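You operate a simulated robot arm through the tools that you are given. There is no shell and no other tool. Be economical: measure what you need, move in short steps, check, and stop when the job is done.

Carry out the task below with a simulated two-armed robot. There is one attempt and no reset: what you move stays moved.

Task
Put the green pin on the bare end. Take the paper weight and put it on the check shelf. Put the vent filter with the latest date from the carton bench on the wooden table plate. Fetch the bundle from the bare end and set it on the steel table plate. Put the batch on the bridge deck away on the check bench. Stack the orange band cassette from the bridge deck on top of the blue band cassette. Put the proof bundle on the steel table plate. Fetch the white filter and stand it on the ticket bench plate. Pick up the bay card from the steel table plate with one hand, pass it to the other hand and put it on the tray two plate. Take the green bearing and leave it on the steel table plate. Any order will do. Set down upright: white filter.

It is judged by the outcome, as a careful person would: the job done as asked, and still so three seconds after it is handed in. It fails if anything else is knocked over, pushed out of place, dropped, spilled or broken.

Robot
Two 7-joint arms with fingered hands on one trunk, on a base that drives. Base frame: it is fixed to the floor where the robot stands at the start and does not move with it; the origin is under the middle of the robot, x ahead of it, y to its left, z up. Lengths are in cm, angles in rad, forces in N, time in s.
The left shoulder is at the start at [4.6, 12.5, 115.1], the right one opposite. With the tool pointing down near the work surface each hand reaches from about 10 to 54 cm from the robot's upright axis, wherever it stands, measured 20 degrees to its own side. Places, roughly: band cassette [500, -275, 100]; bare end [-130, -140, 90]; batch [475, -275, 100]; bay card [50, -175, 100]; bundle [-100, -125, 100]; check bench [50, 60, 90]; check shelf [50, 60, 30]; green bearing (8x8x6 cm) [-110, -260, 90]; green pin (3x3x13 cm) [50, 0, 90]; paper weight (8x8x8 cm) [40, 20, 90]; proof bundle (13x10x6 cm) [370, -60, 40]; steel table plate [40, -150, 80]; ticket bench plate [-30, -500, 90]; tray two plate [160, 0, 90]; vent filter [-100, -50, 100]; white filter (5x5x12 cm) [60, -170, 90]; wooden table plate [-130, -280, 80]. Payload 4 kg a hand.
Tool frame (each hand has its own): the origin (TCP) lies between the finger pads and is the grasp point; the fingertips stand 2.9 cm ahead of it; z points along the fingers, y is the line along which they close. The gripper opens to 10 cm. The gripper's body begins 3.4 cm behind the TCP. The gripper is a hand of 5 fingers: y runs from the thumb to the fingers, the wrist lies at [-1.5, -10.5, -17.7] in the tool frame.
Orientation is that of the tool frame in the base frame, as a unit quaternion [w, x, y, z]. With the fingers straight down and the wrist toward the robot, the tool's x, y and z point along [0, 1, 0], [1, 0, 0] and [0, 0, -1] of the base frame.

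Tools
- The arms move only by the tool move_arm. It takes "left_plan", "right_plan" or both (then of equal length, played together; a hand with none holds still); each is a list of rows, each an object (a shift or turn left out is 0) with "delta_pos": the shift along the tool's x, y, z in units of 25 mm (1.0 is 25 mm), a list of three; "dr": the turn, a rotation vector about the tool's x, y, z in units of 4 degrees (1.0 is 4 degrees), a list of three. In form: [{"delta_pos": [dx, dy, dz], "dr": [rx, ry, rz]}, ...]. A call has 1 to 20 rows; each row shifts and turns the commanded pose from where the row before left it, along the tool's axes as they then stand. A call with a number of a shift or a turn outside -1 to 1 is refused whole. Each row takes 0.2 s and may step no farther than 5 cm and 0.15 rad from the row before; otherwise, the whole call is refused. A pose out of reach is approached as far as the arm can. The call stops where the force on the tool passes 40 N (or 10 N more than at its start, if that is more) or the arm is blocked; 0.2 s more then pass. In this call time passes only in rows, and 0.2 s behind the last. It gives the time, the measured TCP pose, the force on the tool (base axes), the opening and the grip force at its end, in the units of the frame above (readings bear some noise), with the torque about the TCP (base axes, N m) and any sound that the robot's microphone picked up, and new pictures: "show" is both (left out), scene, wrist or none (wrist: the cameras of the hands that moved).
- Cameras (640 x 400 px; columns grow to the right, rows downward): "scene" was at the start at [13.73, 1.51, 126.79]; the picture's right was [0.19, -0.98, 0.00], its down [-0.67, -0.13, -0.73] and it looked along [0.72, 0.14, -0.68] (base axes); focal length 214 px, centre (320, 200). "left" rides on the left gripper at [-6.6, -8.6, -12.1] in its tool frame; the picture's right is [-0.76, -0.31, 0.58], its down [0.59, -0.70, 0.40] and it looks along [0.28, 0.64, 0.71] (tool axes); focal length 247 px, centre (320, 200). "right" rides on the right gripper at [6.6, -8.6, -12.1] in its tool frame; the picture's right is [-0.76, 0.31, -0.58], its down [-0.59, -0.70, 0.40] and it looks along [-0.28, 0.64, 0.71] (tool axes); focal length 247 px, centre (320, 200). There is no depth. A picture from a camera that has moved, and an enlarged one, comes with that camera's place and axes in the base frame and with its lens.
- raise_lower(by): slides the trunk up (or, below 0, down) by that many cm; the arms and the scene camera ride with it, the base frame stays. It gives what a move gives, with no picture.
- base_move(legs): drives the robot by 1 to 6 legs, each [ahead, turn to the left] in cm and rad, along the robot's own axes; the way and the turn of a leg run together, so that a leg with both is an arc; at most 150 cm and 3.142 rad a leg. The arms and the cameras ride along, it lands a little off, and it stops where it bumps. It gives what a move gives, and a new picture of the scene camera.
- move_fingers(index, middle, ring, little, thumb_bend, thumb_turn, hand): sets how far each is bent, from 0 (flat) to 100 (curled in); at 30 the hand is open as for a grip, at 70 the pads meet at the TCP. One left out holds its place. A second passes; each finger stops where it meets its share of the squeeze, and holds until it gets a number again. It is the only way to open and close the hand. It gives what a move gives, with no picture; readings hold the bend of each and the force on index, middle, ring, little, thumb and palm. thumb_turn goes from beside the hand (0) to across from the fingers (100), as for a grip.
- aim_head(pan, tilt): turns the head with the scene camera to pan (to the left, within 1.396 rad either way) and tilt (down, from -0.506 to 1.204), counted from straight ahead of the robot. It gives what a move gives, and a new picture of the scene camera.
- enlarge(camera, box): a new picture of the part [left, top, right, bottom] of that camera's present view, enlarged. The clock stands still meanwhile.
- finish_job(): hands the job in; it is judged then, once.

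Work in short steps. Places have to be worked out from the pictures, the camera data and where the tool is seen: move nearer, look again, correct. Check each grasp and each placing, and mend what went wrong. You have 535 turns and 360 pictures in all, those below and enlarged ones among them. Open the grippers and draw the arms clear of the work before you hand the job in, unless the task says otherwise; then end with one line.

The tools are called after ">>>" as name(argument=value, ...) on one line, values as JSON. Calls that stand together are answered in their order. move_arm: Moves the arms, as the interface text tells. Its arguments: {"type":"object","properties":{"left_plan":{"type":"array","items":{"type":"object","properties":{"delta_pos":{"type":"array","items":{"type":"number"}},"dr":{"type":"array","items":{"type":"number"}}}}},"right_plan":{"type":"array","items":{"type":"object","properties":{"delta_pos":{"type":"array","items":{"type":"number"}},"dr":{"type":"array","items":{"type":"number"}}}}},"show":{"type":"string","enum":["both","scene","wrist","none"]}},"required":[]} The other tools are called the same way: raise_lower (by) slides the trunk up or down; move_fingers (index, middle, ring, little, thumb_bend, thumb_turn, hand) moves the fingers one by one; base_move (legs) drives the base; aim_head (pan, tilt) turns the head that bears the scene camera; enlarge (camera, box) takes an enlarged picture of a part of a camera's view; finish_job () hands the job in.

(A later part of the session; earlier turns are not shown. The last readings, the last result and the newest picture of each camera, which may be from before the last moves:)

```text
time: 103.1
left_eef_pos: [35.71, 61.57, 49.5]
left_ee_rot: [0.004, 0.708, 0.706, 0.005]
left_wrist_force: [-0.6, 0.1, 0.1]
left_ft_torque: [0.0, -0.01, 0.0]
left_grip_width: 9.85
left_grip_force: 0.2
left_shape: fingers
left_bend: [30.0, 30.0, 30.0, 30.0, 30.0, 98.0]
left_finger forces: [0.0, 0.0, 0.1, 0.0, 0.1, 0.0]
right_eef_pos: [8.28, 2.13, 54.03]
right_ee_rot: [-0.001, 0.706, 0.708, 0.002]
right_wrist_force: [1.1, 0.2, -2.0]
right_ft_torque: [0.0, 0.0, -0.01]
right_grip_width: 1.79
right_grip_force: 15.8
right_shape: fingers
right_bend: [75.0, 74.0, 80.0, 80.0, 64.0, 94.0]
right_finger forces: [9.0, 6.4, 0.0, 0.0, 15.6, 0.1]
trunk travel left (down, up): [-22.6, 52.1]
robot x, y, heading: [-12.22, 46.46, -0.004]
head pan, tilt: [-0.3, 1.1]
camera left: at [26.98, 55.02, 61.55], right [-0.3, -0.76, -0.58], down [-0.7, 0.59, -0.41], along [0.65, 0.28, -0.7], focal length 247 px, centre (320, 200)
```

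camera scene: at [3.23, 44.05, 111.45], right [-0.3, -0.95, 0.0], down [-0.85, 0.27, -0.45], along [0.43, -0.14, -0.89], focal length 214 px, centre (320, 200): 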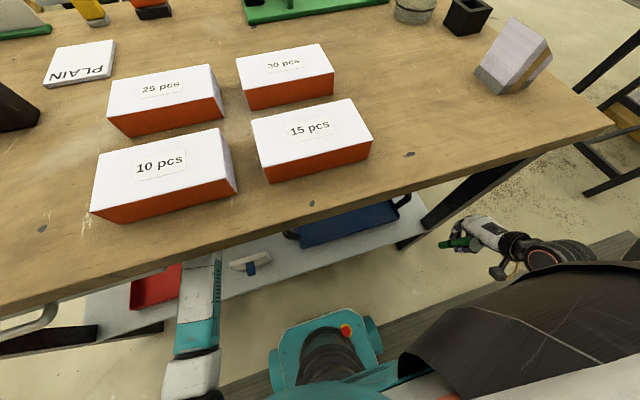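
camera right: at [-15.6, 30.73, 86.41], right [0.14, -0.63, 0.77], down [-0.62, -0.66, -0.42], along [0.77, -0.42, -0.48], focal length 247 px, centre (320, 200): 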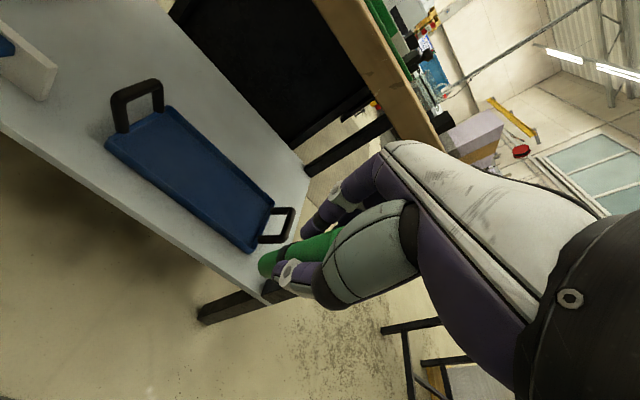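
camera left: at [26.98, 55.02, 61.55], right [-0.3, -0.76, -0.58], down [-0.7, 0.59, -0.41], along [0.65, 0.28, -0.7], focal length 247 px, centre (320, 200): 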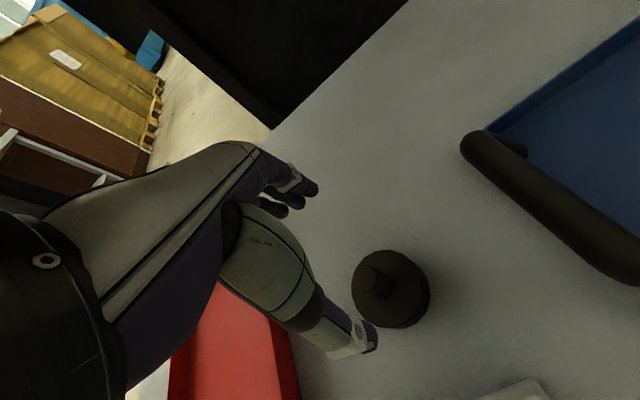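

The weight stands well. I back out, raise the trunk, and turn toward the carton bench side to look.

>>> base_move(legs=[[-34, 0]])

>>> raise_lower(by=40)

>>> base_move(legs=[[0, -2.3]])

>>> aim_head(pan=0.0, tilt=0.6)

```text
time: 105.4
left_eef_pos: [1.2, 61.59, 49.57]
left_ee_rot: [0.005, 0.709, 0.705, 0.005]
left_wrist_force: [-0.4, 0.3, -0.1]
left_ft_torque: [0.01, 0.01, -0.02]
left_grip_width: 9.81
left_grip_force: 0.1
left_shape: fingers
left_bend: [30.0, 30.0, 30.0, 30.0, 30.0, 98.0]
left_finger forces: [0.1, 0.0, 0.0, 0.0, 0.0, 0.0]
right_eef_pos: [-26.55, 2.31, 53.93]
right_ee_rot: [0.0, 0.707, 0.707, 0.002]
right_wrist_force: [0.2, -0.5, -1.3]
right_ft_torque: [0.02, 0.02, -0.01]
right_grip_width: 1.81
right_grip_force: 15.8
right_shape: fingers
right_bend: [75.0, 74.0, 80.0, 80.0, 64.0, 94.0]
right_finger forces: [9.1, 6.4, 0.1, 0.1, 15.7, 0.0]
trunk travel left (down, up): [-22.6, 52.1]
robot x, y, heading: [-46.8, 46.22, -0.009]
head pan, tilt: [-0.3, 1.1]
camera scene: at [-31.45, 44.25, 111.46], right [-0.31, -0.95, 0.0], down [-0.85, 0.27, -0.45], along [0.43, -0.14, -0.89], focal length 214 px, centre (320, 200)
```

scene: 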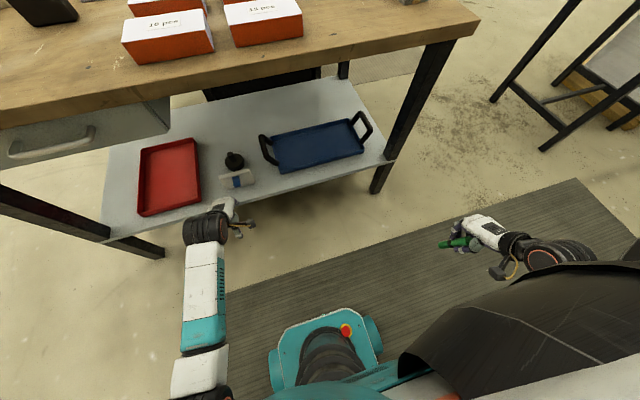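

```text
time: 109.2
left_eef_pos: [1.21, 61.52, 89.5]
left_ee_rot: [0.005, 0.71, 0.704, 0.005]
left_wrist_force: [0.2, 0.2, -0.5]
left_ft_torque: [-0.03, 0.03, 0.02]
left_grip_width: 9.84
left_grip_force: 0.0
left_shape: fingers
left_bend: [30.0, 30.0, 30.0, 30.0, 30.0, 98.0]
left_finger forces: [0.1, 0.0, 0.0, 0.0, 0.0, 0.0]
right_eef_pos: [-26.53, 2.16, 94.0]
right_ee_rot: [-0.001, 0.707, 0.707, 0.002]
right_wrist_force: [-0.5, -0.2, -2.0]
right_ft_torque: [0.02, -0.01, 0.0]
right_grip_width: 1.76
right_grip_force: 15.7
right_shape: fingers
right_bend: [75.0, 74.0, 80.0, 80.0, 64.0, 94.0]
right_finger forces: [9.0, 6.4, 0.0, 0.1, 15.7, 0.0]
trunk travel left (down, up): [-62.6, 12.1]
robot x, y, heading: [-46.53, 46.32, -0.011]
head pan, tilt: [-0.3, 1.1]
```

```text
time: 114.9
left_eef_pos: [-65.11, -0.29, 89.42]
left_ee_rot: [0.006, 0.941, -0.34, -0.003]
left_wrist_force: [-1.1, -0.6, -0.1]
left_ft_torque: [-0.02, 0.01, -0.02]
left_grip_width: 9.85
left_grip_force: 0.0
left_shape: fingers
left_bend: [30.0, 30.0, 30.0, 30.0, 30.0, 98.0]
left_finger forces: [0.0, 0.0, 0.1, 0.1, 0.0, 0.1]
right_eef_pos: [-93.71, 58.45, 94.08]
right_ee_rot: [0.002, 0.942, -0.335, 0.002]
right_wrist_force: [-0.4, 0.1, -1.9]
right_ft_torque: [-0.03, -0.02, 0.0]
right_grip_width: 1.77
right_grip_force: 15.9
right_shape: fingers
right_bend: [75.0, 75.0, 80.0, 80.0, 64.0, 94.0]
right_finger forces: [8.1, 7.5, 0.0, 0.1, 15.8, 0.0]
trunk travel left (down, up): [-62.6, 12.1]
robot x, y, heading: [-47.12, 46.38, -2.268]
head pan, tilt: [-0.3, 1.1]
camera scene: at [-53.84, 40.72, 152.05], right [-0.55, 0.84, 0.0], down [0.75, 0.49, -0.45], along [-0.38, -0.25, -0.89], focal length 214 px, centre (320, 200)
```

scene: 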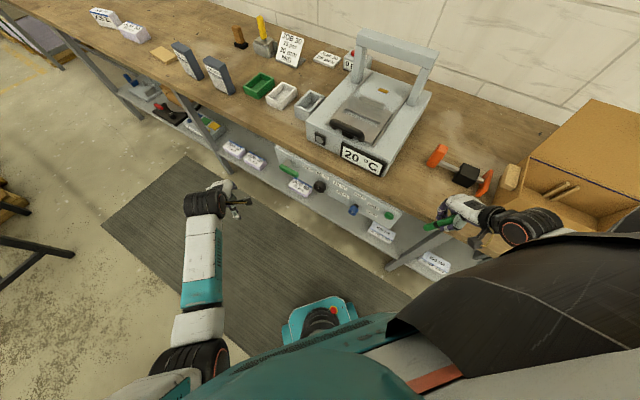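

```text
time: 115.9
left_eef_pos: [-65.18, -0.27, 89.5]
left_ee_rot: [0.007, 0.941, -0.339, -0.003]
left_wrist_force: [0.3, 0.5, 0.0]
left_ft_torque: [-0.01, 0.02, 0.0]
left_grip_width: 9.86
left_grip_force: 0.1
left_shape: fingers
left_bend: [30.0, 30.0, 30.0, 30.0, 30.0, 98.0]
left_finger forces: [0.0, 0.0, 0.0, 0.1, 0.1, 0.0]
right_eef_pos: [-93.64, 58.55, 94.05]
right_ee_rot: [0.002, 0.942, -0.336, 0.001]
right_wrist_force: [0.1, -0.2, -1.5]
right_ft_torque: [0.02, 0.0, 0.02]
right_grip_width: 1.8
right_grip_force: 15.6
right_shape: fingers
right_bend: [75.0, 75.0, 80.0, 80.0, 64.0, 94.0]
right_finger forces: [8.2, 7.5, 0.1, 0.1, 15.8, 0.1]
trunk travel left (down, up): [-62.6, 12.1]
robot x, y, heading: [-46.25, 46.72, -2.264]
head pan, tilt: [0.0, 0.6]
camera scene: at [-54.22, 37.36, 155.91], right [-0.77, 0.64, 0.0], down [0.36, 0.43, -0.82], along [-0.53, -0.63, -0.57], focal length 214 px, centre (320, 200)
```

scene: 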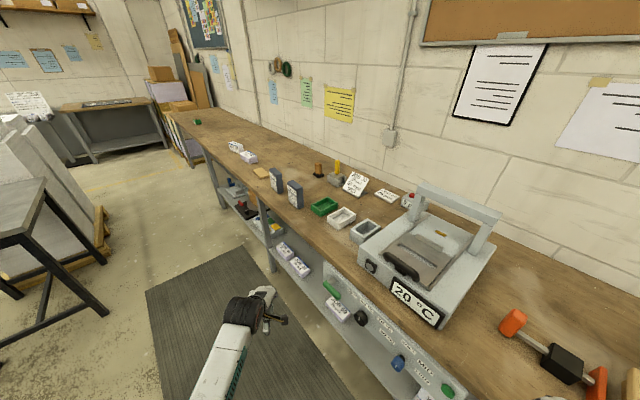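

The long bench runs along the wall. I zoom in on the items on it.

>>> enlarge(camera="scene", box=[180, 100, 420, 250])

```text
2.67 times, centred on (300, 175) of scene
camera zoom: at [-54.22, 37.36, 155.91], right [-0.77, 0.64, 0.0], down [0.36, 0.43, -0.82], along [-0.53, -0.63, -0.57], focal length 572 px, centre (373, 267)
```

zoom: 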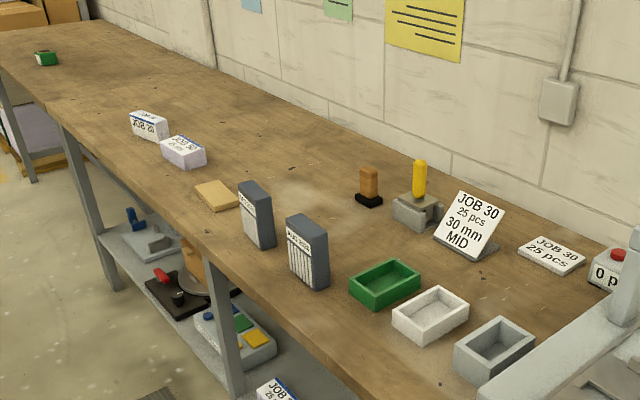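

Two vent filters stand at about (-105,-64) and (-106,-45), two bundles at about (-110,-138) and (-110,-114), bench edge near x=-93. I bring the right hand in, then drive along the bench to the bare end.

>>> move_arm(right_plan=[{"delta_pos": [0.3, 0, -1]}, {"delta_pos": [0.6, 0, -1]}, {"delta_pos": [1, 0.2, -0.5]}, {"delta_pos": [1, 0.2, -0.5]}, {"delta_pos": [1, 0.2, 0]}, {"delta_pos": [1, 0.2, 0]}, {"delta_pos": [1, 0.2, 0]}, {"delta_pos": [1, 0.2, 0]}], left_plan=[{"delta_pos": [0, -0.5, -0.5]}, {"delta_pos": [0, -0.5, -0.5]}, {"delta_pos": [0, -0.5, -0.5]}, {"delta_pos": [0, -0.5, -0.5]}, {"delta_pos": [0, -0.5, 0]}, {"delta_pos": [0, -0.5, 0]}, {"delta_pos": [0, -0.5, 0]}, {"delta_pos": [0, -0.5, 0]}], show="none")

>>> base_move(legs=[[0, 0.693], [140, 0], [0, -1.571]])

>>> aim_head(pan=0.0, tilt=0.8)

```text
time: 117.7
left_eef_pos: [-58.7, 7.52, 94.25]
left_ee_rot: [0.007, 0.941, -0.339, -0.003]
left_wrist_force: [-0.2, -0.5, -0.4]
left_ft_torque: [0.04, 0.01, -0.02]
left_grip_width: 9.83
left_grip_force: 0.1
left_shape: fingers
left_bend: [30.0, 30.0, 30.0, 30.0, 30.0, 98.0]
left_finger forces: [0.0, 0.1, 0.0, 0.0, 0.1, 0.0]
right_eef_pos: [-82.03, 45.46, 101.72]
right_ee_rot: [0.002, 0.942, -0.335, 0.0]
right_wrist_force: [-0.5, 0.4, -1.9]
right_ft_torque: [-0.02, 0.06, 0.01]
right_grip_width: 1.76
right_grip_force: 15.4
right_shape: fingers
right_bend: [75.0, 75.0, 80.0, 80.0, 64.0, 94.0]
right_finger forces: [8.3, 7.2, 0.0, 0.1, 15.8, 0.0]
trunk travel left (down, up): [-62.6, 12.1]
robot x, y, heading: [-46.54, 46.43, -2.266]
head pan, tilt: [0.0, 0.6]
```

```text
time: 130.4
left_eef_pos: [-82.29, -110.1, 94.36]
left_ee_rot: [0.004, 0.707, -0.707, -0.005]
left_wrist_force: [0.6, -0.5, 0.3]
left_ft_torque: [0.02, 0.02, 0.02]
left_grip_width: 9.85
left_grip_force: 0.0
left_shape: fingers
left_bend: [30.0, 30.0, 30.0, 30.0, 30.0, 98.0]
left_finger forces: [0.0, 0.0, 0.0, 0.0, 0.1, 0.0]
right_eef_pos: [-68.05, -67.88, 101.58]
right_ee_rot: [0.002, 0.71, -0.704, 0.0]
right_wrist_force: [0.9, 0.4, -0.4]
right_ft_torque: [0.0, 0.0, -0.01]
right_grip_width: 1.74
right_grip_force: 15.4
right_shape: fingers
right_bend: [75.0, 75.0, 80.0, 80.0, 64.0, 94.0]
right_finger forces: [8.5, 6.6, 0.0, 0.0, 15.3, 0.0]
trunk travel left (down, up): [-62.6, 12.1]
robot x, y, heading: [-44.24, -94.59, 3.139]
head pan, tilt: [0.0, 0.6]
camera scene: at [-56.42, -94.65, 155.92], right [0.0, 1.0, 0.0], down [0.57, 0.0, -0.82], along [-0.82, 0.0, -0.57], focal length 214 px, centre (320, 200)
```

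scene: 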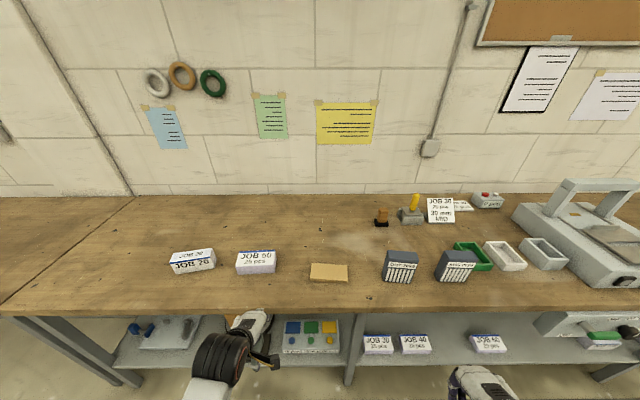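

```text
time: 131.2
left_eef_pos: [-82.44, -110.0, 94.22]
left_ee_rot: [-0.005, -0.707, 0.707, 0.006]
left_wrist_force: [0.3, 0.8, 0.5]
left_ft_torque: [0.0, 0.01, -0.04]
left_grip_width: 9.85
left_grip_force: 0.0
left_shape: fingers
left_bend: [30.0, 30.0, 30.0, 30.0, 30.0, 98.0]
left_finger forces: [0.0, 0.0, 0.0, 0.0, 0.0, 0.1]
right_eef_pos: [-68.02, -67.79, 101.69]
right_ee_rot: [0.001, 0.71, -0.704, 0.001]
right_wrist_force: [-1.0, -0.2, -0.8]
right_ft_torque: [-0.04, 0.0, 0.0]
right_grip_width: 1.74
right_grip_force: 15.2
right_shape: fingers
right_bend: [75.0, 75.0, 80.0, 80.0, 64.0, 94.0]
right_finger forces: [8.4, 6.6, 0.0, 0.1, 15.4, 0.0]
trunk travel left (down, up): [-62.6, 12.1]
robot x, y, heading: [-44.96, -94.18, 3.145]
head pan, tilt: [0.0, 0.799]
camera scene: at [-55.66, -94.65, 154.23], right [0.0, 1.0, 0.0], down [0.72, 0.0, -0.7], along [-0.7, 0.0, -0.72], focal length 214 px, centre (320, 200)
```

scene: 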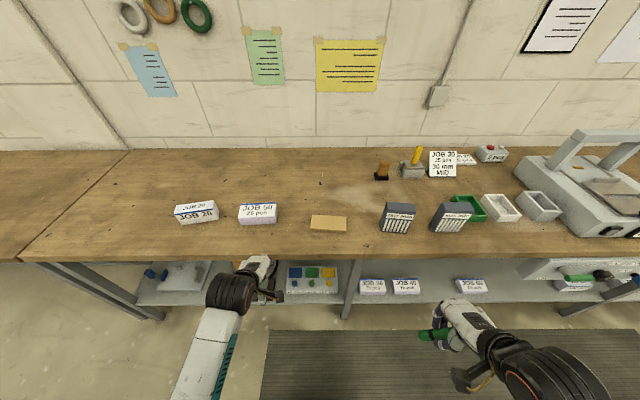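

I zoom in to read the labels.

>>> enlarge(camera="scene", box=[150, 140, 310, 240])

>>> enlarge(camera="scene", box=[350, 130, 510, 250])

>>> enlarge(camera="scene", box=[0, 100, 320, 300])

```text
4.00 times, centred on (230, 190) of scene
camera zoom: at [-55.66, -94.65, 154.23], right [0.0, 1.0, 0.0], down [0.72, 0.0, -0.7], along [-0.7, 0.0, -0.72], focal length 858 px, centre (680, 240)
```

zoom: 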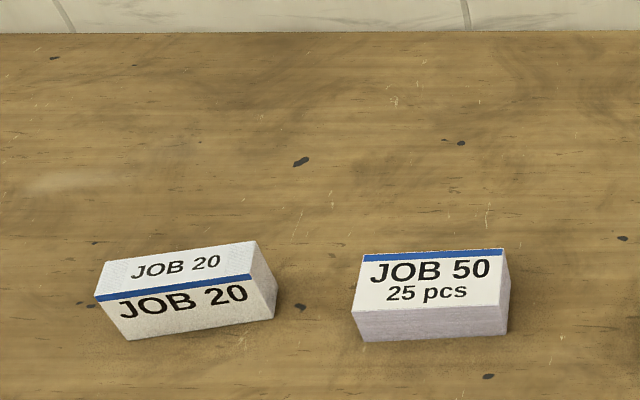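

```text
3.33 times, centred on (430, 190) of scene
camera zoom: at [-55.66, -94.65, 154.23], right [0.0, 1.0, 0.0], down [0.72, 0.0, -0.7], along [-0.7, 0.0, -0.72], focal length 715 px, centre (-47, 233)
```

zoom: 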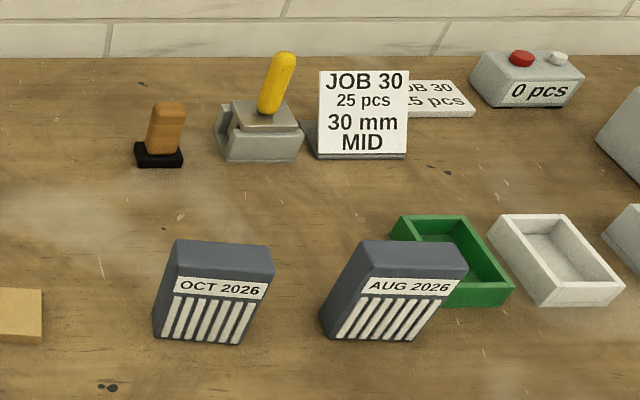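

```text
2.00 times, centred on (160, 200) of scene
camera zoom: at [-55.66, -94.65, 154.23], right [0.0, 1.0, 0.0], down [0.72, 0.0, -0.7], along [-0.7, 0.0, -0.72], focal length 429 px, centre (640, 200)
```

zoom: 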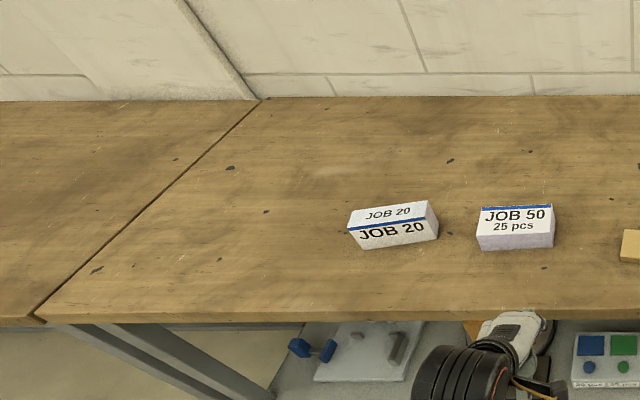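

OCT 2026 is the later filter. Two bundles lie at the bare end, so I check the wall notices for hints.

>>> aim_head(pan=0.0, tilt=0.4)

>>> enlarge(camera="scene", box=[130, 100, 390, 240])

>>> enlarge(camera="scene", box=[400, 100, 640, 250])

```text
time: 132.0
left_eef_pos: [-82.28, -110.12, 94.2]
left_ee_rot: [-0.004, -0.707, 0.707, 0.006]
left_wrist_force: [-0.2, -1.5, 0.5]
left_ft_torque: [0.01, -0.06, -0.02]
left_grip_width: 9.86
left_grip_force: 0.0
left_shape: fingers
left_bend: [30.0, 30.0, 30.0, 30.0, 30.0, 98.0]
left_finger forces: [0.1, 0.0, 0.1, 0.0, 0.1, 0.1]
right_eef_pos: [-68.07, -67.87, 101.65]
right_ee_rot: [0.002, 0.71, -0.705, -0.001]
right_wrist_force: [0.3, 0.6, -0.8]
right_ft_torque: [-0.03, 0.03, 0.0]
right_grip_width: 1.71
right_grip_force: 15.5
right_shape: fingers
right_bend: [75.0, 75.0, 80.0, 80.0, 64.0, 94.0]
right_finger forces: [8.4, 6.6, 0.0, 0.0, 15.3, 0.1]
trunk travel left (down, up): [-62.6, 12.1]
robot x, y, heading: [-44.38, -94.38, 3.137]
head pan, tilt: [0.0, 0.4]
camera scene: at [-56.85, -94.65, 157.73], right [0.0, 1.0, 0.0], down [0.39, 0.0, -0.92], along [-0.92, 0.0, -0.39], focal length 214 px, centre (320, 200)
```

scene: 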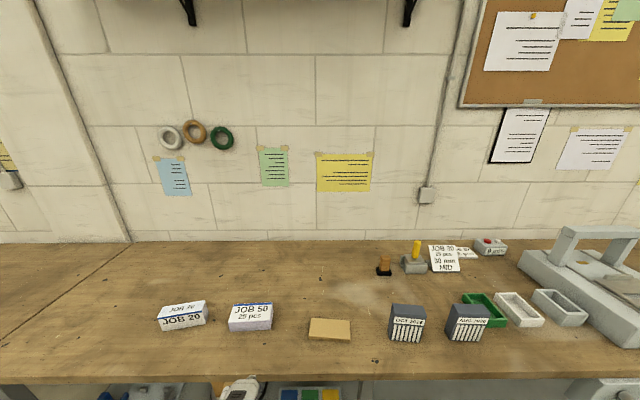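

```text
2.46 times, centred on (260, 170) of scene
camera zoom: at [-56.85, -94.65, 157.73], right [0.0, 1.0, 0.0], down [0.39, 0.0, -0.92], along [-0.92, 0.0, -0.39], focal length 528 px, centre (468, 274)
```

zoom: 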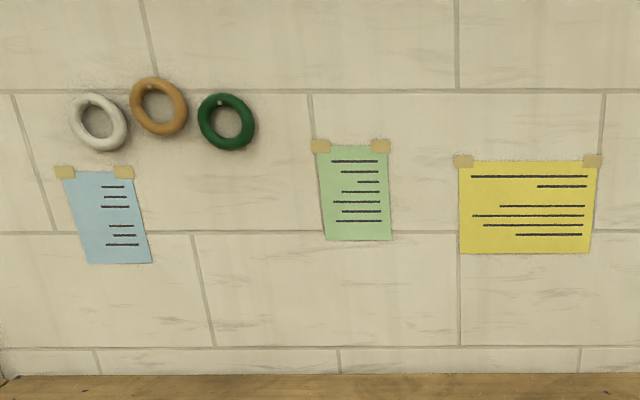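

```text
2.67 times, centred on (520, 175) of scene
camera zoom: at [-56.85, -94.65, 157.73], right [0.0, 1.0, 0.0], down [0.39, 0.0, -0.92], along [-0.92, 0.0, -0.39], focal length 572 px, centre (-213, 267)
```

zoom: 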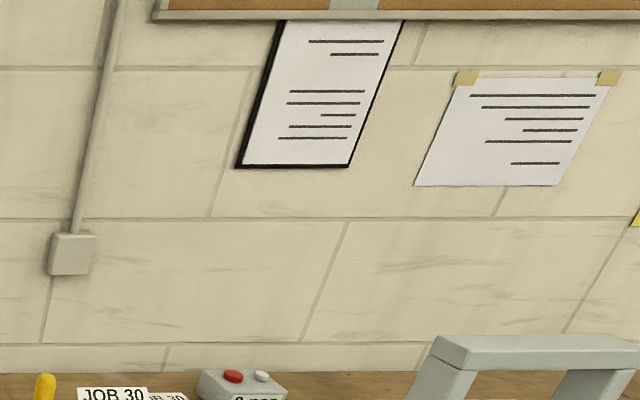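

No hint there. I raise both hands and move in to look at both bundles with the wrist cameras from close by.

>>> move_arm(right_plan=[{"delta_pos": [0, 0, -0.7]}, {"delta_pos": [0, 0, -0.7]}, {"delta_pos": [0, 0, -0.7]}, {"delta_pos": [0, 0, -0.7]}], left_plan=[{"delta_pos": [0, 0, -1]}, {"delta_pos": [0, 0, -1]}, {"delta_pos": [0, 0, -1]}, {"delta_pos": [0, 0, -1]}], show="none")

>>> base_move(legs=[[0, 1.571], [36, 0], [0, -1.571], [22, 0]])

>>> aim_head(pan=0.0, tilt=0.95)

>>> enlarge(camera="left", box=[0, 0, 640, 400])

>>> enlarge(camera="right", box=[0, 0, 640, 400])

```text
time: 133.0
left_eef_pos: [-82.15, -110.27, 104.21]
left_ee_rot: [0.005, 0.708, -0.707, -0.006]
left_wrist_force: [-0.1, -0.4, -0.5]
left_ft_torque: [0.02, -0.02, 0.0]
left_grip_width: 9.85
left_grip_force: 0.0
left_shape: fingers
left_bend: [30.0, 30.0, 30.0, 30.0, 30.0, 98.0]
left_finger forces: [0.0, 0.0, 0.0, 0.0, 0.0, 0.0]
right_eef_pos: [-70.23, -66.03, 104.75]
right_ee_rot: [0.003, 0.71, -0.704, 0.002]
right_wrist_force: [1.0, -0.8, -1.5]
right_ft_torque: [-0.01, 0.01, -0.02]
right_grip_width: 1.74
right_grip_force: 15.3
right_shape: fingers
right_bend: [75.0, 75.0, 80.0, 80.0, 64.0, 94.0]
right_finger forces: [8.5, 6.7, 0.1, 0.0, 15.3, 0.0]
right hand out of reach, approached as far as the arm can: row 1, 2, 3, 4
trunk travel left (down, up): [-62.6, 12.1]
robot x, y, heading: [-44.82, -94.45, 3.141]
head pan, tilt: [0.0, 0.4]
```

```text
time: 144.3
left_eef_pos: [-102.61, -149.05, 104.26]
left_ee_rot: [0.004, 0.724, -0.689, -0.006]
left_wrist_force: [0.1, 0.5, -0.2]
left_ft_torque: [-0.02, -0.02, 0.02]
left_grip_width: 9.84
left_grip_force: 0.1
left_shape: fingers
left_bend: [30.0, 30.0, 30.0, 30.0, 30.0, 98.0]
left_finger forces: [0.0, 0.0, 0.0, 0.1, 0.0, 0.0]
right_eef_pos: [-92.99, -104.35, 104.83]
right_ee_rot: [0.003, 0.727, -0.686, 0.002]
right_wrist_force: [-0.6, 0.0, -1.3]
right_ft_torque: [0.02, 0.05, 0.02]
right_grip_width: 1.77
right_grip_force: 15.2
right_shape: fingers
right_bend: [75.0, 75.0, 80.0, 80.0, 64.0, 94.0]
right_finger forces: [9.1, 6.2, 0.1, 0.0, 15.4, 0.0]
trunk travel left (down, up): [-62.6, 12.1]
robot x, y, heading: [-66.16, -131.46, -3.092]
head pan, tilt: [0.0, 0.4]
camera scene: at [-78.17, -132.18, 157.73], right [-0.05, 1.0, 0.0], down [0.39, 0.02, -0.92], along [-0.92, -0.04, -0.39], focal length 214 px, centre (320, 200)
```

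scene: 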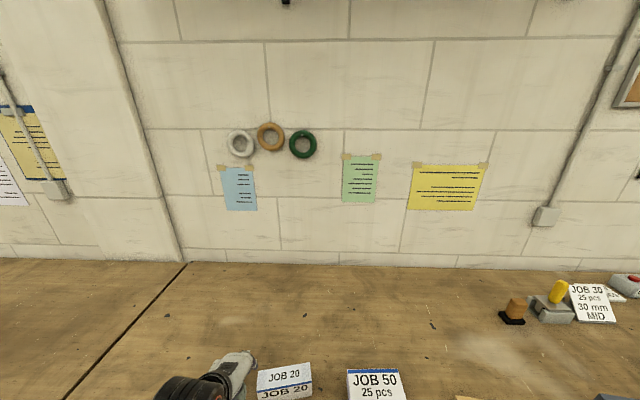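

```text
time: 145.2
left_eef_pos: [-102.5, -149.02, 104.21]
left_ee_rot: [0.004, 0.725, -0.689, -0.005]
left_wrist_force: [-0.8, -0.3, 0.0]
left_ft_torque: [0.02, 0.0, 0.0]
left_grip_width: 9.87
left_grip_force: 0.3
left_shape: fingers
left_bend: [30.0, 30.0, 30.0, 30.0, 30.0, 98.0]
left_finger forces: [0.0, 0.0, 0.0, 0.0, 0.0, 0.0]
right_eef_pos: [-92.98, -104.24, 104.73]
right_ee_rot: [0.003, 0.728, -0.686, 0.001]
right_wrist_force: [0.6, 0.2, -0.4]
right_ft_torque: [-0.02, 0.03, -0.01]
right_grip_width: 1.74
right_grip_force: 15.5
right_shape: fingers
right_bend: [75.0, 75.0, 80.0, 80.0, 64.0, 94.0]
right_finger forces: [8.9, 6.2, 0.0, 0.0, 15.5, 0.1]
trunk travel left (down, up): [-62.6, 12.1]
robot x, y, heading: [-65.95, -131.32, -3.094]
head pan, tilt: [0.0, 0.949]
camera scene: at [-76.07, -132.08, 153.08], right [-0.05, 1.0, 0.0], down [0.81, 0.04, -0.58], along [-0.58, -0.03, -0.81], focal length 214 px, centre (320, 200)
```

scene: 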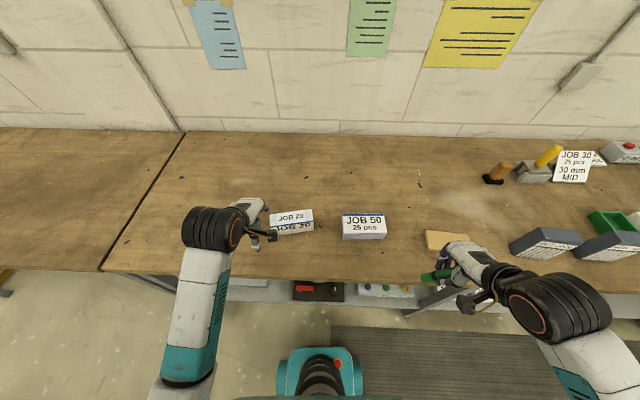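

```text
1.00 times, centred on (320, 200) of left
camera zoom: at [-94.03, -141.98, 116.25], right [0.26, 0.77, -0.58], down [0.73, -0.55, -0.41], along [-0.64, -0.32, -0.7], focal length 247 px, centre (320, 200)
```

zoom: 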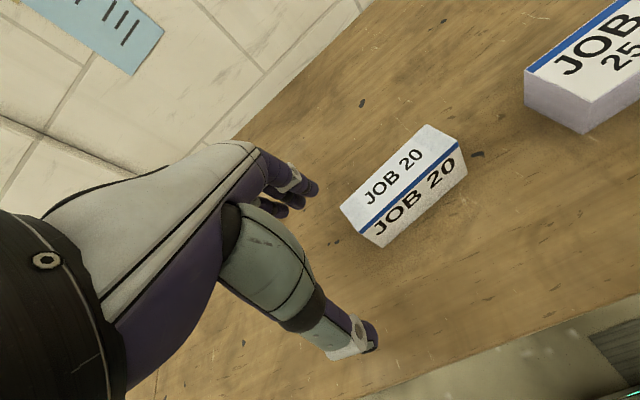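

```text
1.00 times, centred on (320, 200) of right
camera zoom: at [-84.07, -110.26, 116.87], right [-0.35, 0.74, 0.57], down [0.67, 0.63, -0.4], along [-0.66, 0.24, -0.71], focal length 247 px, centre (320, 200)
```

zoom: 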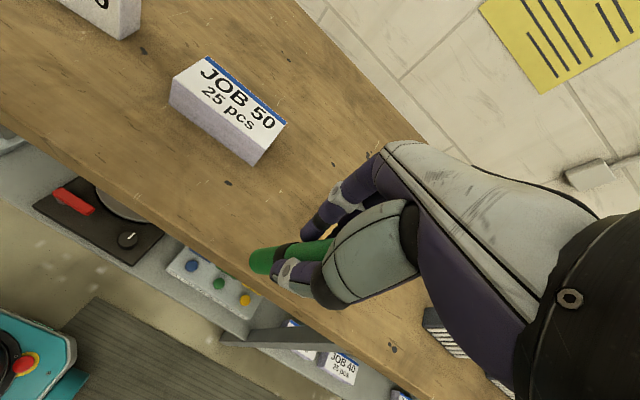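

JOB 20 is a closed box with print on two faces, while JOB 50 "25 pcs" is a stack of sheets like the others, so JOB 50 is the bundle. I raise the trunk a bit and drive 10 cm forward to place the pin behind the bundles.

>>> raise_lower(by=7)

>>> base_move(legs=[[10, -0.045]])

>>> move_arm(right_plan=[{"delta_pos": [0.2, 1, 0]}, {"delta_pos": [0.2, 1, 0]}, {"delta_pos": [0.2, 1, 0]}, {"delta_pos": [0.2, 1, 0]}, {"delta_pos": [0.9, 1, 0]}, {"delta_pos": [1, 1, 0]}, {"delta_pos": [1, 1, 0]}, {"delta_pos": [1, 1, 0]}, {"delta_pos": [1, 0.6, 0]}, {"delta_pos": [1, 0.3, 0]}], show="both")

```text
time: 146.3
left_eef_pos: [-102.44, -148.97, 111.26]
left_ee_rot: [0.004, 0.725, -0.689, -0.006]
left_wrist_force: [-0.2, -1.2, -0.8]
left_ft_torque: [-0.01, 0.0, 0.0]
left_grip_width: 9.84
left_grip_force: 0.1
left_shape: fingers
left_bend: [30.0, 30.0, 30.0, 30.0, 30.0, 98.0]
left_finger forces: [0.0, 0.1, 0.0, 0.0, 0.0, 0.0]
right_eef_pos: [-92.97, -104.4, 111.87]
right_ee_rot: [0.002, 0.728, -0.686, 0.001]
right_wrist_force: [0.7, -0.3, -1.1]
right_ft_torque: [0.0, 0.01, -0.01]
right_grip_width: 1.74
right_grip_force: 15.2
right_shape: fingers
right_bend: [75.0, 75.0, 80.0, 80.0, 64.0, 94.0]
right_finger forces: [8.9, 6.3, 0.0, 0.0, 15.4, 0.0]
trunk travel left (down, up): [-69.6, 5.1]
robot x, y, heading: [-65.55, -131.59, -3.09]
head pan, tilt: [0.0, 0.949]
```

```text
time: 147.5
left_eef_pos: [-113.04, -147.63, 111.13]
left_ee_rot: [0.005, 0.709, -0.705, -0.006]
left_wrist_force: [-0.2, -0.1, -0.1]
left_ft_torque: [-0.01, -0.02, 0.02]
left_grip_width: 9.84
left_grip_force: 0.0
left_shape: fingers
left_bend: [30.0, 30.0, 30.0, 30.0, 30.0, 98.0]
left_finger forces: [0.0, 0.0, 0.0, 0.0, 0.0, 0.0]
right_eef_pos: [-101.53, -103.4, 111.67]
right_ee_rot: [0.003, 0.712, -0.702, 0.001]
right_wrist_force: [0.8, 0.8, -1.4]
right_ft_torque: [0.03, 0.04, 0.01]
right_grip_width: 1.75
right_grip_force: 15.8
right_shape: fingers
right_bend: [75.0, 75.0, 80.0, 80.0, 64.0, 94.0]
right_finger forces: [8.9, 6.2, 0.0, 0.1, 15.4, 0.1]
trunk travel left (down, up): [-69.6, 5.1]
robot x, y, heading: [-75.83, -131.53, -3.138]
head pan, tilt: [0.0, 0.949]
camera scene: at [-85.92, -131.88, 160.08], right [0.0, 1.0, 0.0], down [0.81, 0.0, -0.58], along [-0.58, 0.0, -0.81], focal length 214 px, centre (320, 200)
```

scene: 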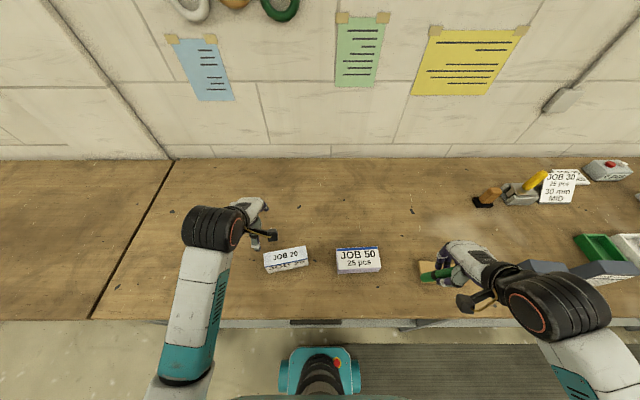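

```text
time: 149.7
left_eef_pos: [-113.11, -147.65, 111.24]
left_ee_rot: [0.005, 0.708, -0.706, -0.005]
left_wrist_force: [-0.2, -0.2, 0.0]
left_ft_torque: [0.02, 0.01, 0.0]
left_grip_width: 9.83
left_grip_force: 0.0
left_shape: fingers
left_bend: [30.0, 30.0, 30.0, 30.0, 30.0, 98.0]
left_finger forces: [0.0, 0.0, 0.0, 0.1, 0.0, 0.0]
right_eef_pos: [-123.74, -120.42, 111.91]
right_ee_rot: [0.001, 0.713, -0.701, 0.001]
right_wrist_force: [-0.2, -0.2, -1.2]
right_ft_torque: [0.0, 0.01, 0.02]
right_grip_width: 1.75
right_grip_force: 15.0
right_shape: fingers
right_bend: [75.0, 75.0, 80.0, 80.0, 64.0, 94.0]
right_finger forces: [9.0, 6.3, 0.0, 0.0, 15.5, 0.1]
trunk travel left (down, up): [-69.6, 5.1]
robot x, y, heading: [-75.96, -131.88, -3.132]
head pan, tilt: [0.0, 0.949]
camera scene: at [-85.99, -132.0, 160.07], right [0.0, 1.0, 0.0], down [0.81, 0.0, -0.58], along [-0.58, 0.0, -0.81], focal length 214 px, centre (320, 200)
camera right: at [-115.25, -126.76, 123.99], right [-0.32, 0.75, 0.57], down [0.69, 0.6, -0.4], along [-0.65, 0.27, -0.71], focal length 247 px, centre (320, 200)
```

scene: 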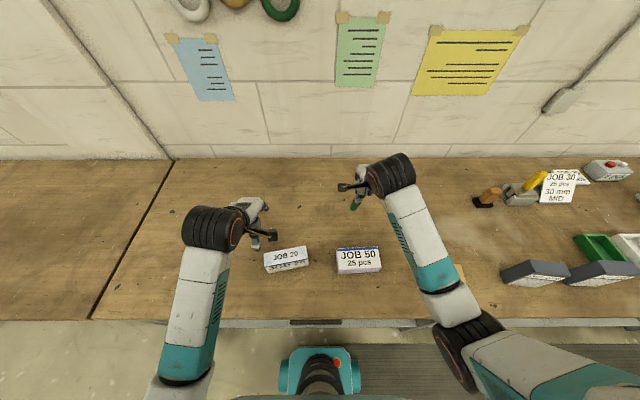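
right: 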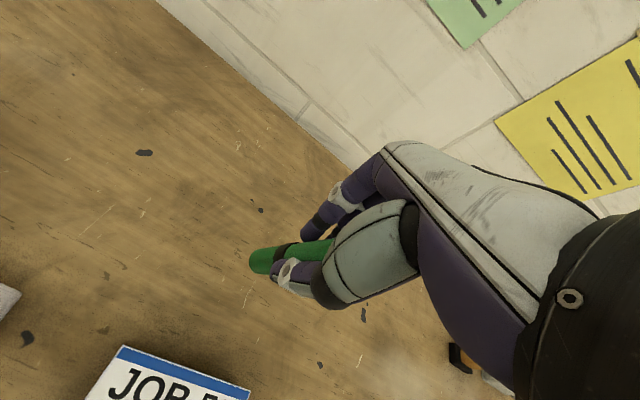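

I zoom in to check whether the pin hangs straight.

>>> move_arm(right_plan=[{"delta_pos": [1, 0.6, 0]}, {"delta_pos": [1, 0.6, 0.5]}], show="none")

>>> enlarge(camera="right", box=[200, 200, 360, 300])

>>> enlarge(camera="left", box=[320, 0, 640, 200])

```text
time: 150.3
left_eef_pos: [-113.29, -147.64, 111.28]
left_ee_rot: [0.004, 0.71, -0.705, -0.006]
left_wrist_force: [0.0, 0.2, 0.1]
left_ft_torque: [0.03, 0.01, 0.02]
left_grip_width: 9.8
left_grip_force: 0.0
left_shape: fingers
left_bend: [30.0, 30.0, 30.0, 30.0, 30.0, 98.0]
left_finger forces: [0.0, 0.0, 0.0, 0.0, 0.1, 0.1]
right_eef_pos: [-126.62, -125.51, 110.67]
right_ee_rot: [0.002, 0.712, -0.702, 0.001]
right_wrist_force: [-0.3, -0.3, -2.8]
right_ft_torque: [0.0, 0.02, -0.02]
right_grip_width: 1.73
right_grip_force: 15.8
right_shape: fingers
right_bend: [75.0, 75.0, 80.0, 80.0, 64.0, 94.0]
right_finger forces: [9.0, 6.2, 0.0, 0.1, 15.4, 0.0]
trunk travel left (down, up): [-69.6, 5.1]
robot x, y, heading: [-75.91, -131.77, -3.141]
head pan, tilt: [0.0, 0.949]
```

```text
4.00 times, centred on (280, 250) of right
camera zoom: at [-118.04, -131.86, 122.82], right [-0.32, 0.76, 0.57], down [0.69, 0.6, -0.4], along [-0.65, 0.27, -0.71], focal length 988 px, centre (480, 0)
```

zoom: 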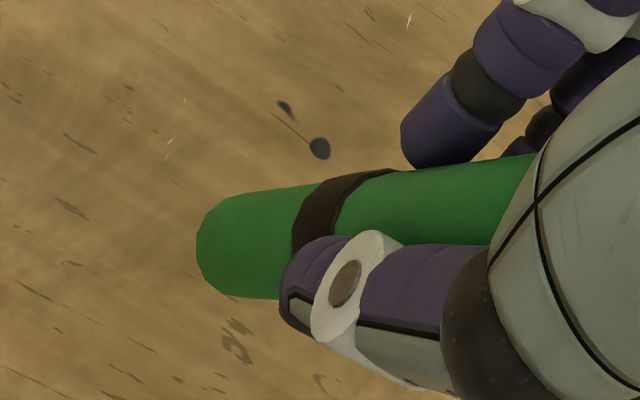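

```text
2.00 times, centred on (480, 100) of left
camera zoom: at [-104.45, -141.0, 123.24], right [0.29, 0.76, -0.58], down [0.7, -0.58, -0.41], along [-0.65, -0.29, -0.7], focal length 494 px, centre (0, 400)
```

zoom: 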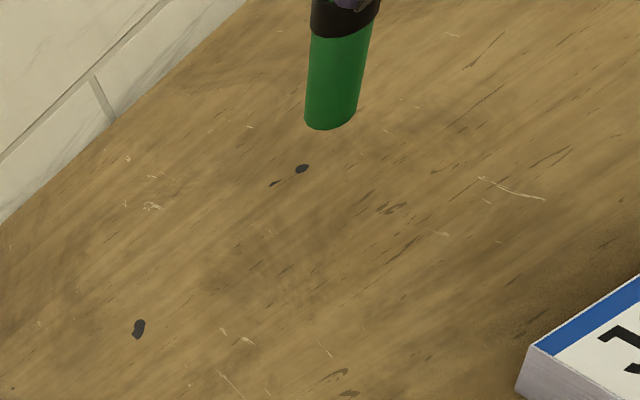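

The pin's lower end leans by about 7° to the robot's left and away; I tilt the hand to compensate, then check with both cameras.

>>> move_arm(right_plan=[{"dr": [0.53, -0.64, 0]}, {"dr": [0.53, -0.64, 0]}], show="none")

>>> enlarge(camera="scene", box=[280, 120, 440, 240])

>>> enlarge(camera="left", box=[320, 0, 640, 200])

```text
time: 150.9
left_eef_pos: [-113.22, -147.56, 111.36]
left_ee_rot: [0.005, 0.709, -0.706, -0.005]
left_wrist_force: [-0.5, -0.3, -0.4]
left_ft_torque: [-0.02, -0.02, -0.01]
left_grip_width: 9.83
left_grip_force: 0.2
left_shape: fingers
left_bend: [30.0, 30.0, 30.0, 30.0, 30.0, 98.0]
left_finger forces: [0.0, 0.0, 0.1, 0.0, 0.1, 0.0]
right_eef_pos: [-126.51, -125.24, 110.77]
right_ee_rot: [-0.055, 0.711, -0.701, -0.005]
right_wrist_force: [0.4, 0.6, -0.9]
right_ft_torque: [0.01, 0.02, 0.0]
right_grip_width: 1.78
right_grip_force: 15.5
right_shape: fingers
right_bend: [75.0, 75.0, 80.0, 80.0, 64.0, 94.0]
right_finger forces: [9.0, 6.2, 0.0, 0.0, 15.3, 0.0]
trunk travel left (down, up): [-69.6, 5.1]
robot x, y, heading: [-75.88, -131.87, -3.136]
head pan, tilt: [0.0, 0.949]
```

```text
3.33 times, centred on (360, 180) of scene
camera zoom: at [-85.96, -131.89, 160.07], right [0.0, 1.0, 0.0], down [0.81, 0.0, -0.58], along [-0.58, 0.0, -0.81], focal length 715 px, centre (187, 267)
```

zoom: 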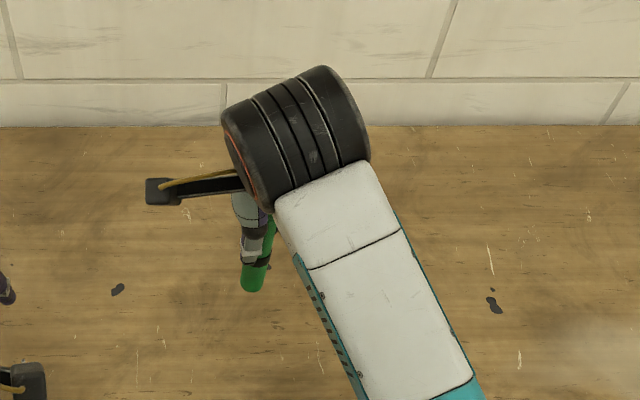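

```text
2.00 times, centred on (480, 100) of left
camera zoom: at [-104.43, -140.97, 123.25], right [0.29, 0.76, -0.58], down [0.7, -0.58, -0.41], along [-0.65, -0.29, -0.7], focal length 494 px, centre (0, 400)
```

zoom: 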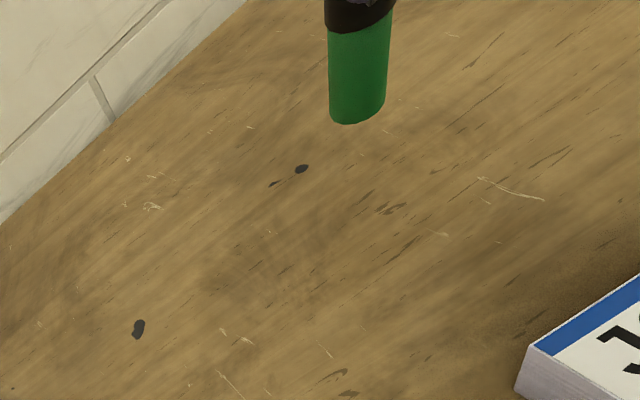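

Half corrected; a second smaller correction, then I check again.

>>> move_arm(right_plan=[{"dr": [0.5, -0.35, 0]}, {"dr": [0.5, -0.35, 0]}, {"delta_pos": [0, 0, 1]}], show="none")

>>> enlarge(camera="left", box=[400, 0, 640, 150])

```text
time: 151.7
left_eef_pos: [-113.27, -147.6, 111.27]
left_ee_rot: [0.004, 0.709, -0.705, -0.005]
left_wrist_force: [0.1, -0.1, 1.1]
left_ft_torque: [-0.02, 0.0, -0.01]
left_grip_width: 9.84
left_grip_force: 0.1
left_shape: fingers
left_bend: [30.0, 30.0, 30.0, 30.0, 30.0, 98.0]
left_finger forces: [0.0, 0.2, 0.0, 0.1, 0.0, 0.0]
right_eef_pos: [-126.3, -125.19, 108.28]
right_ee_rot: [-0.098, 0.708, -0.699, 0.002]
right_wrist_force: [-0.7, 0.3, -0.9]
right_ft_torque: [-0.04, 0.04, -0.02]
right_grip_width: 1.74
right_grip_force: 15.9
right_shape: fingers
right_bend: [75.0, 75.0, 80.0, 80.0, 64.0, 94.0]
right_finger forces: [9.1, 6.1, 0.1, 0.0, 15.3, 0.0]
trunk travel left (down, up): [-69.6, 5.1]
robot x, y, heading: [-76.21, -131.56, -3.138]
head pan, tilt: [0.0, 0.949]
```

```text
2.67 times, centred on (520, 75) of left
camera zoom: at [-104.4, -140.95, 123.26], right [0.29, 0.76, -0.58], down [0.7, -0.58, -0.41], along [-0.65, -0.29, -0.7], focal length 659 px, centre (-213, 533)
```

zoom: 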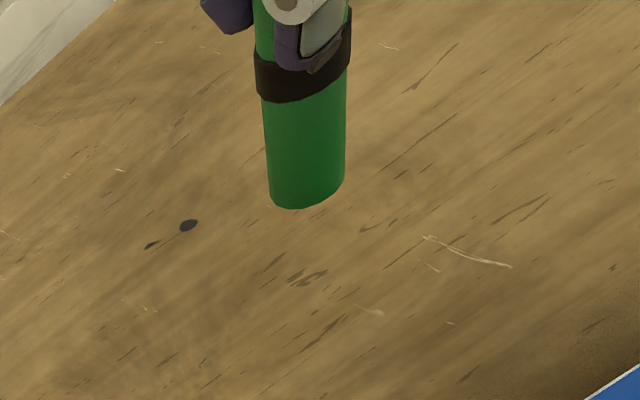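

Now the pin hangs straight. I lower it until contact.

>>> move_arm(right_plan=[{"delta_pos": [0.14, 0.14, 0.97]}, {"delta_pos": [0.14, 0.14, 0.97]}, {"delta_pos": [0.14, 0.14, 0.97]}, {"delta_pos": [0.03, 0.03, 0.2]}, {"delta_pos": [0.03, 0.03, 0.2]}, {"delta_pos": [0.03, 0.03, 0.2]}, {"delta_pos": [0.03, 0.03, 0.2]}, {"delta_pos": [0.03, 0.03, 0.2]}, {"delta_pos": [0.03, 0.03, 0.2]}, {"delta_pos": [0.03, 0.03, 0.2]}, {"delta_pos": [0.03, 0.03, 0.2]}, {"delta_pos": [0.03, 0.03, 0.2]}], show="wrist")

```text
time: 154.3
left_eef_pos: [-113.25, -147.6, 111.23]
left_ee_rot: [0.004, 0.709, -0.706, -0.006]
left_wrist_force: [-0.1, 0.1, -0.2]
left_ft_torque: [0.0, 0.04, -0.01]
left_grip_width: 9.83
left_grip_force: 0.0
left_shape: fingers
left_bend: [30.0, 30.0, 30.0, 30.0, 30.0, 98.0]
left_finger forces: [0.0, 0.0, 0.0, 0.1, 0.0, 0.0]
right_eef_pos: [-126.17, -125.25, 96.2]
right_ee_rot: [-0.097, 0.708, -0.699, 0.002]
right_wrist_force: [-0.6, 0.7, -1.5]
right_ft_torque: [-0.05, -0.02, 0.01]
right_grip_width: 1.76
right_grip_force: 15.3
right_shape: fingers
right_bend: [75.0, 75.0, 80.0, 80.0, 64.0, 94.0]
right_finger forces: [9.2, 6.1, 0.0, 0.1, 15.3, 0.1]
trunk travel left (down, up): [-69.6, 5.1]
robot x, y, heading: [-76.08, -131.64, -3.138]
head pan, tilt: [0.0, 0.949]
camera right: at [-119.44, -133.45, 108.38], right [-0.4, 0.67, 0.62], down [0.74, 0.64, -0.21], along [-0.54, 0.38, -0.75], focal length 247 px, centre (320, 200)
```

right: 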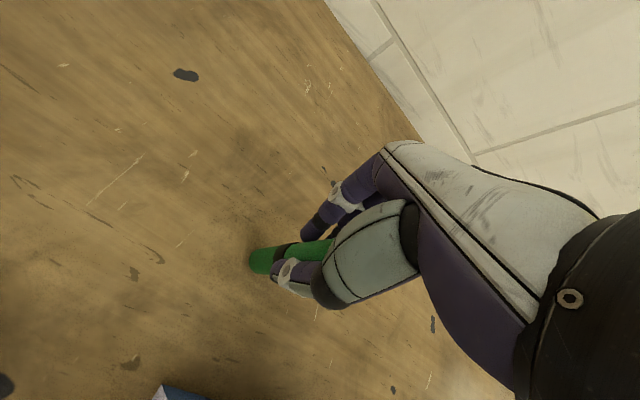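

Not touching yet; I continue in fine steps.

>>> move_arm(right_plan=[{"delta_pos": [0.02, 0.02, 0.12]}, {"delta_pos": [0.02, 0.02, 0.12]}, {"delta_pos": [0.02, 0.02, 0.12]}, {"delta_pos": [0.02, 0.02, 0.12]}, {"delta_pos": [0.02, 0.02, 0.12]}, {"delta_pos": [0.02, 0.02, 0.12]}, {"delta_pos": [0.02, 0.02, 0.12]}, {"delta_pos": [0.02, 0.02, 0.12]}, {"delta_pos": [0.02, 0.02, 0.12]}, {"delta_pos": [0.02, 0.02, 0.12]}], show="none")

>>> enlarge(camera="left", box=[400, 0, 640, 150])

```text
time: 156.2
left_eef_pos: [-113.08, -147.56, 111.24]
left_ee_rot: [0.005, 0.708, -0.706, -0.006]
left_wrist_force: [0.1, 0.9, 0.5]
left_ft_torque: [0.01, -0.03, 0.02]
left_grip_width: 9.83
left_grip_force: 0.1
left_shape: fingers
left_bend: [30.0, 30.0, 30.0, 30.0, 30.0, 98.0]
left_finger forces: [0.0, 0.0, 0.0, 0.0, 0.0, 0.0]
right_eef_pos: [-126.84, -125.54, 94.33]
right_ee_rot: [-0.091, 0.709, -0.7, -0.002]
right_wrist_force: [3.8, 1.1, 17.4]
right_ft_torque: [0.1, -0.36, -0.01]
right_grip_width: 1.69
right_grip_force: 20.5
right_shape: fingers
right_bend: [76.0, 76.0, 80.0, 80.0, 65.0, 94.0]
right_finger forces: [9.7, 7.5, 0.0, 0.0, 23.3, 0.0]
trunk travel left (down, up): [-69.6, 5.1]
robot x, y, heading: [-75.82, -131.5, -3.14]
head pan, tilt: [0.0, 0.949]
stopped in row 9 (right hand): the force on the tool passed its limit (the readings are from after the stop); the commanded pose is now the measured one
```

```text
2.67 times, centred on (520, 75) of left
camera zoom: at [-104.35, -140.98, 123.25], right [0.29, 0.76, -0.58], down [0.7, -0.58, -0.41], along [-0.65, -0.29, -0.7], focal length 659 px, centre (-213, 533)
```

zoom: 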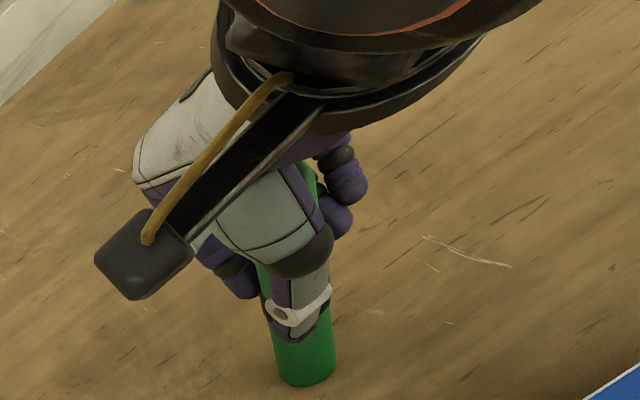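

The pin stands on the bench. I open the right hand gently.

>>> move_fingers(hand="right", index=55, middle=55, ring=55, little=55, thumb_bend=50)

>>> move_fingers(hand="right", index=30, middle=30, ring=30, little=30, thumb_bend=30)

>>> enlarge(camera="right", box=[160, 100, 480, 400])

```text
time: 157.2
left_eef_pos: [-113.16, -147.49, 111.2]
left_ee_rot: [0.004, 0.709, -0.706, -0.005]
left_wrist_force: [0.4, 1.0, -0.3]
left_ft_torque: [0.04, 0.0, 0.0]
left_grip_width: 9.84
left_grip_force: 0.0
left_shape: fingers
left_bend: [30.0, 30.0, 30.0, 30.0, 30.0, 98.0]
left_finger forces: [0.0, 0.0, 0.0, 0.1, 0.0, 0.0]
right_eef_pos: [-126.65, -125.55, 94.08]
right_ee_rot: [-0.093, 0.709, -0.699, -0.001]
right_wrist_force: [-0.1, -0.3, -0.7]
right_ft_torque: [-0.02, 0.02, -0.01]
right_grip_width: 4.35
right_grip_force: 0.5
right_shape: fingers
right_bend: [55.0, 55.0, 55.0, 55.0, 50.0, 97.0]
right_finger forces: [0.0, 0.0, 0.1, 0.0, 0.1, 0.1]
trunk travel left (down, up): [-69.6, 5.1]
robot x, y, heading: [-76.05, -131.73, -3.139]
head pan, tilt: [0.0, 0.949]
```

```text
time: 158.2
left_eef_pos: [-113.16, -147.57, 111.24]
left_ee_rot: [0.004, 0.709, -0.705, -0.006]
left_wrist_force: [0.3, 0.2, 1.5]
left_ft_torque: [-0.01, 0.01, 0.0]
left_grip_width: 9.87
left_grip_force: 0.0
left_shape: fingers
left_bend: [30.0, 30.0, 30.0, 30.0, 30.0, 98.0]
left_finger forces: [0.0, 0.0, 0.0, 0.0, 0.1, 0.0]
right_eef_pos: [-126.74, -125.44, 94.13]
right_ee_rot: [-0.093, 0.708, -0.7, -0.001]
right_wrist_force: [-0.5, 0.4, -0.2]
right_ft_torque: [0.0, -0.01, 0.0]
right_grip_width: 9.84
right_grip_force: 0.1
right_shape: fingers
right_bend: [30.0, 30.0, 30.0, 30.0, 30.0, 97.0]
right_finger forces: [0.0, 0.0, 0.0, 0.0, 0.2, 0.0]
trunk travel left (down, up): [-69.6, 5.1]
robot x, y, heading: [-75.81, -131.74, -3.135]
head pan, tilt: [0.0, 0.949]
```

```text
1.33 times, centred on (320, 250) of right
camera zoom: at [-119.78, -133.59, 106.25], right [-0.39, 0.67, 0.63], down [0.74, 0.64, -0.22], along [-0.55, 0.37, -0.75], focal length 329 px, centre (320, 133)
```

zoom: 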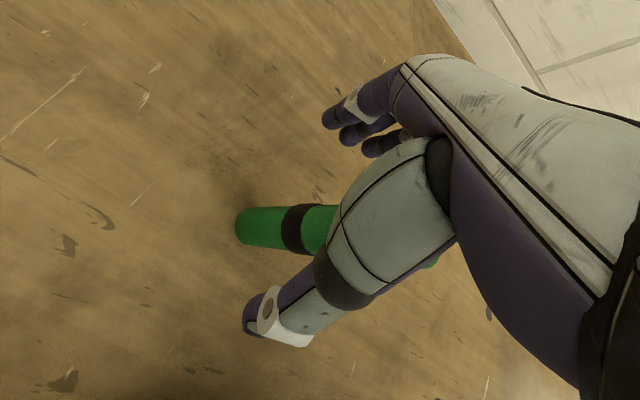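

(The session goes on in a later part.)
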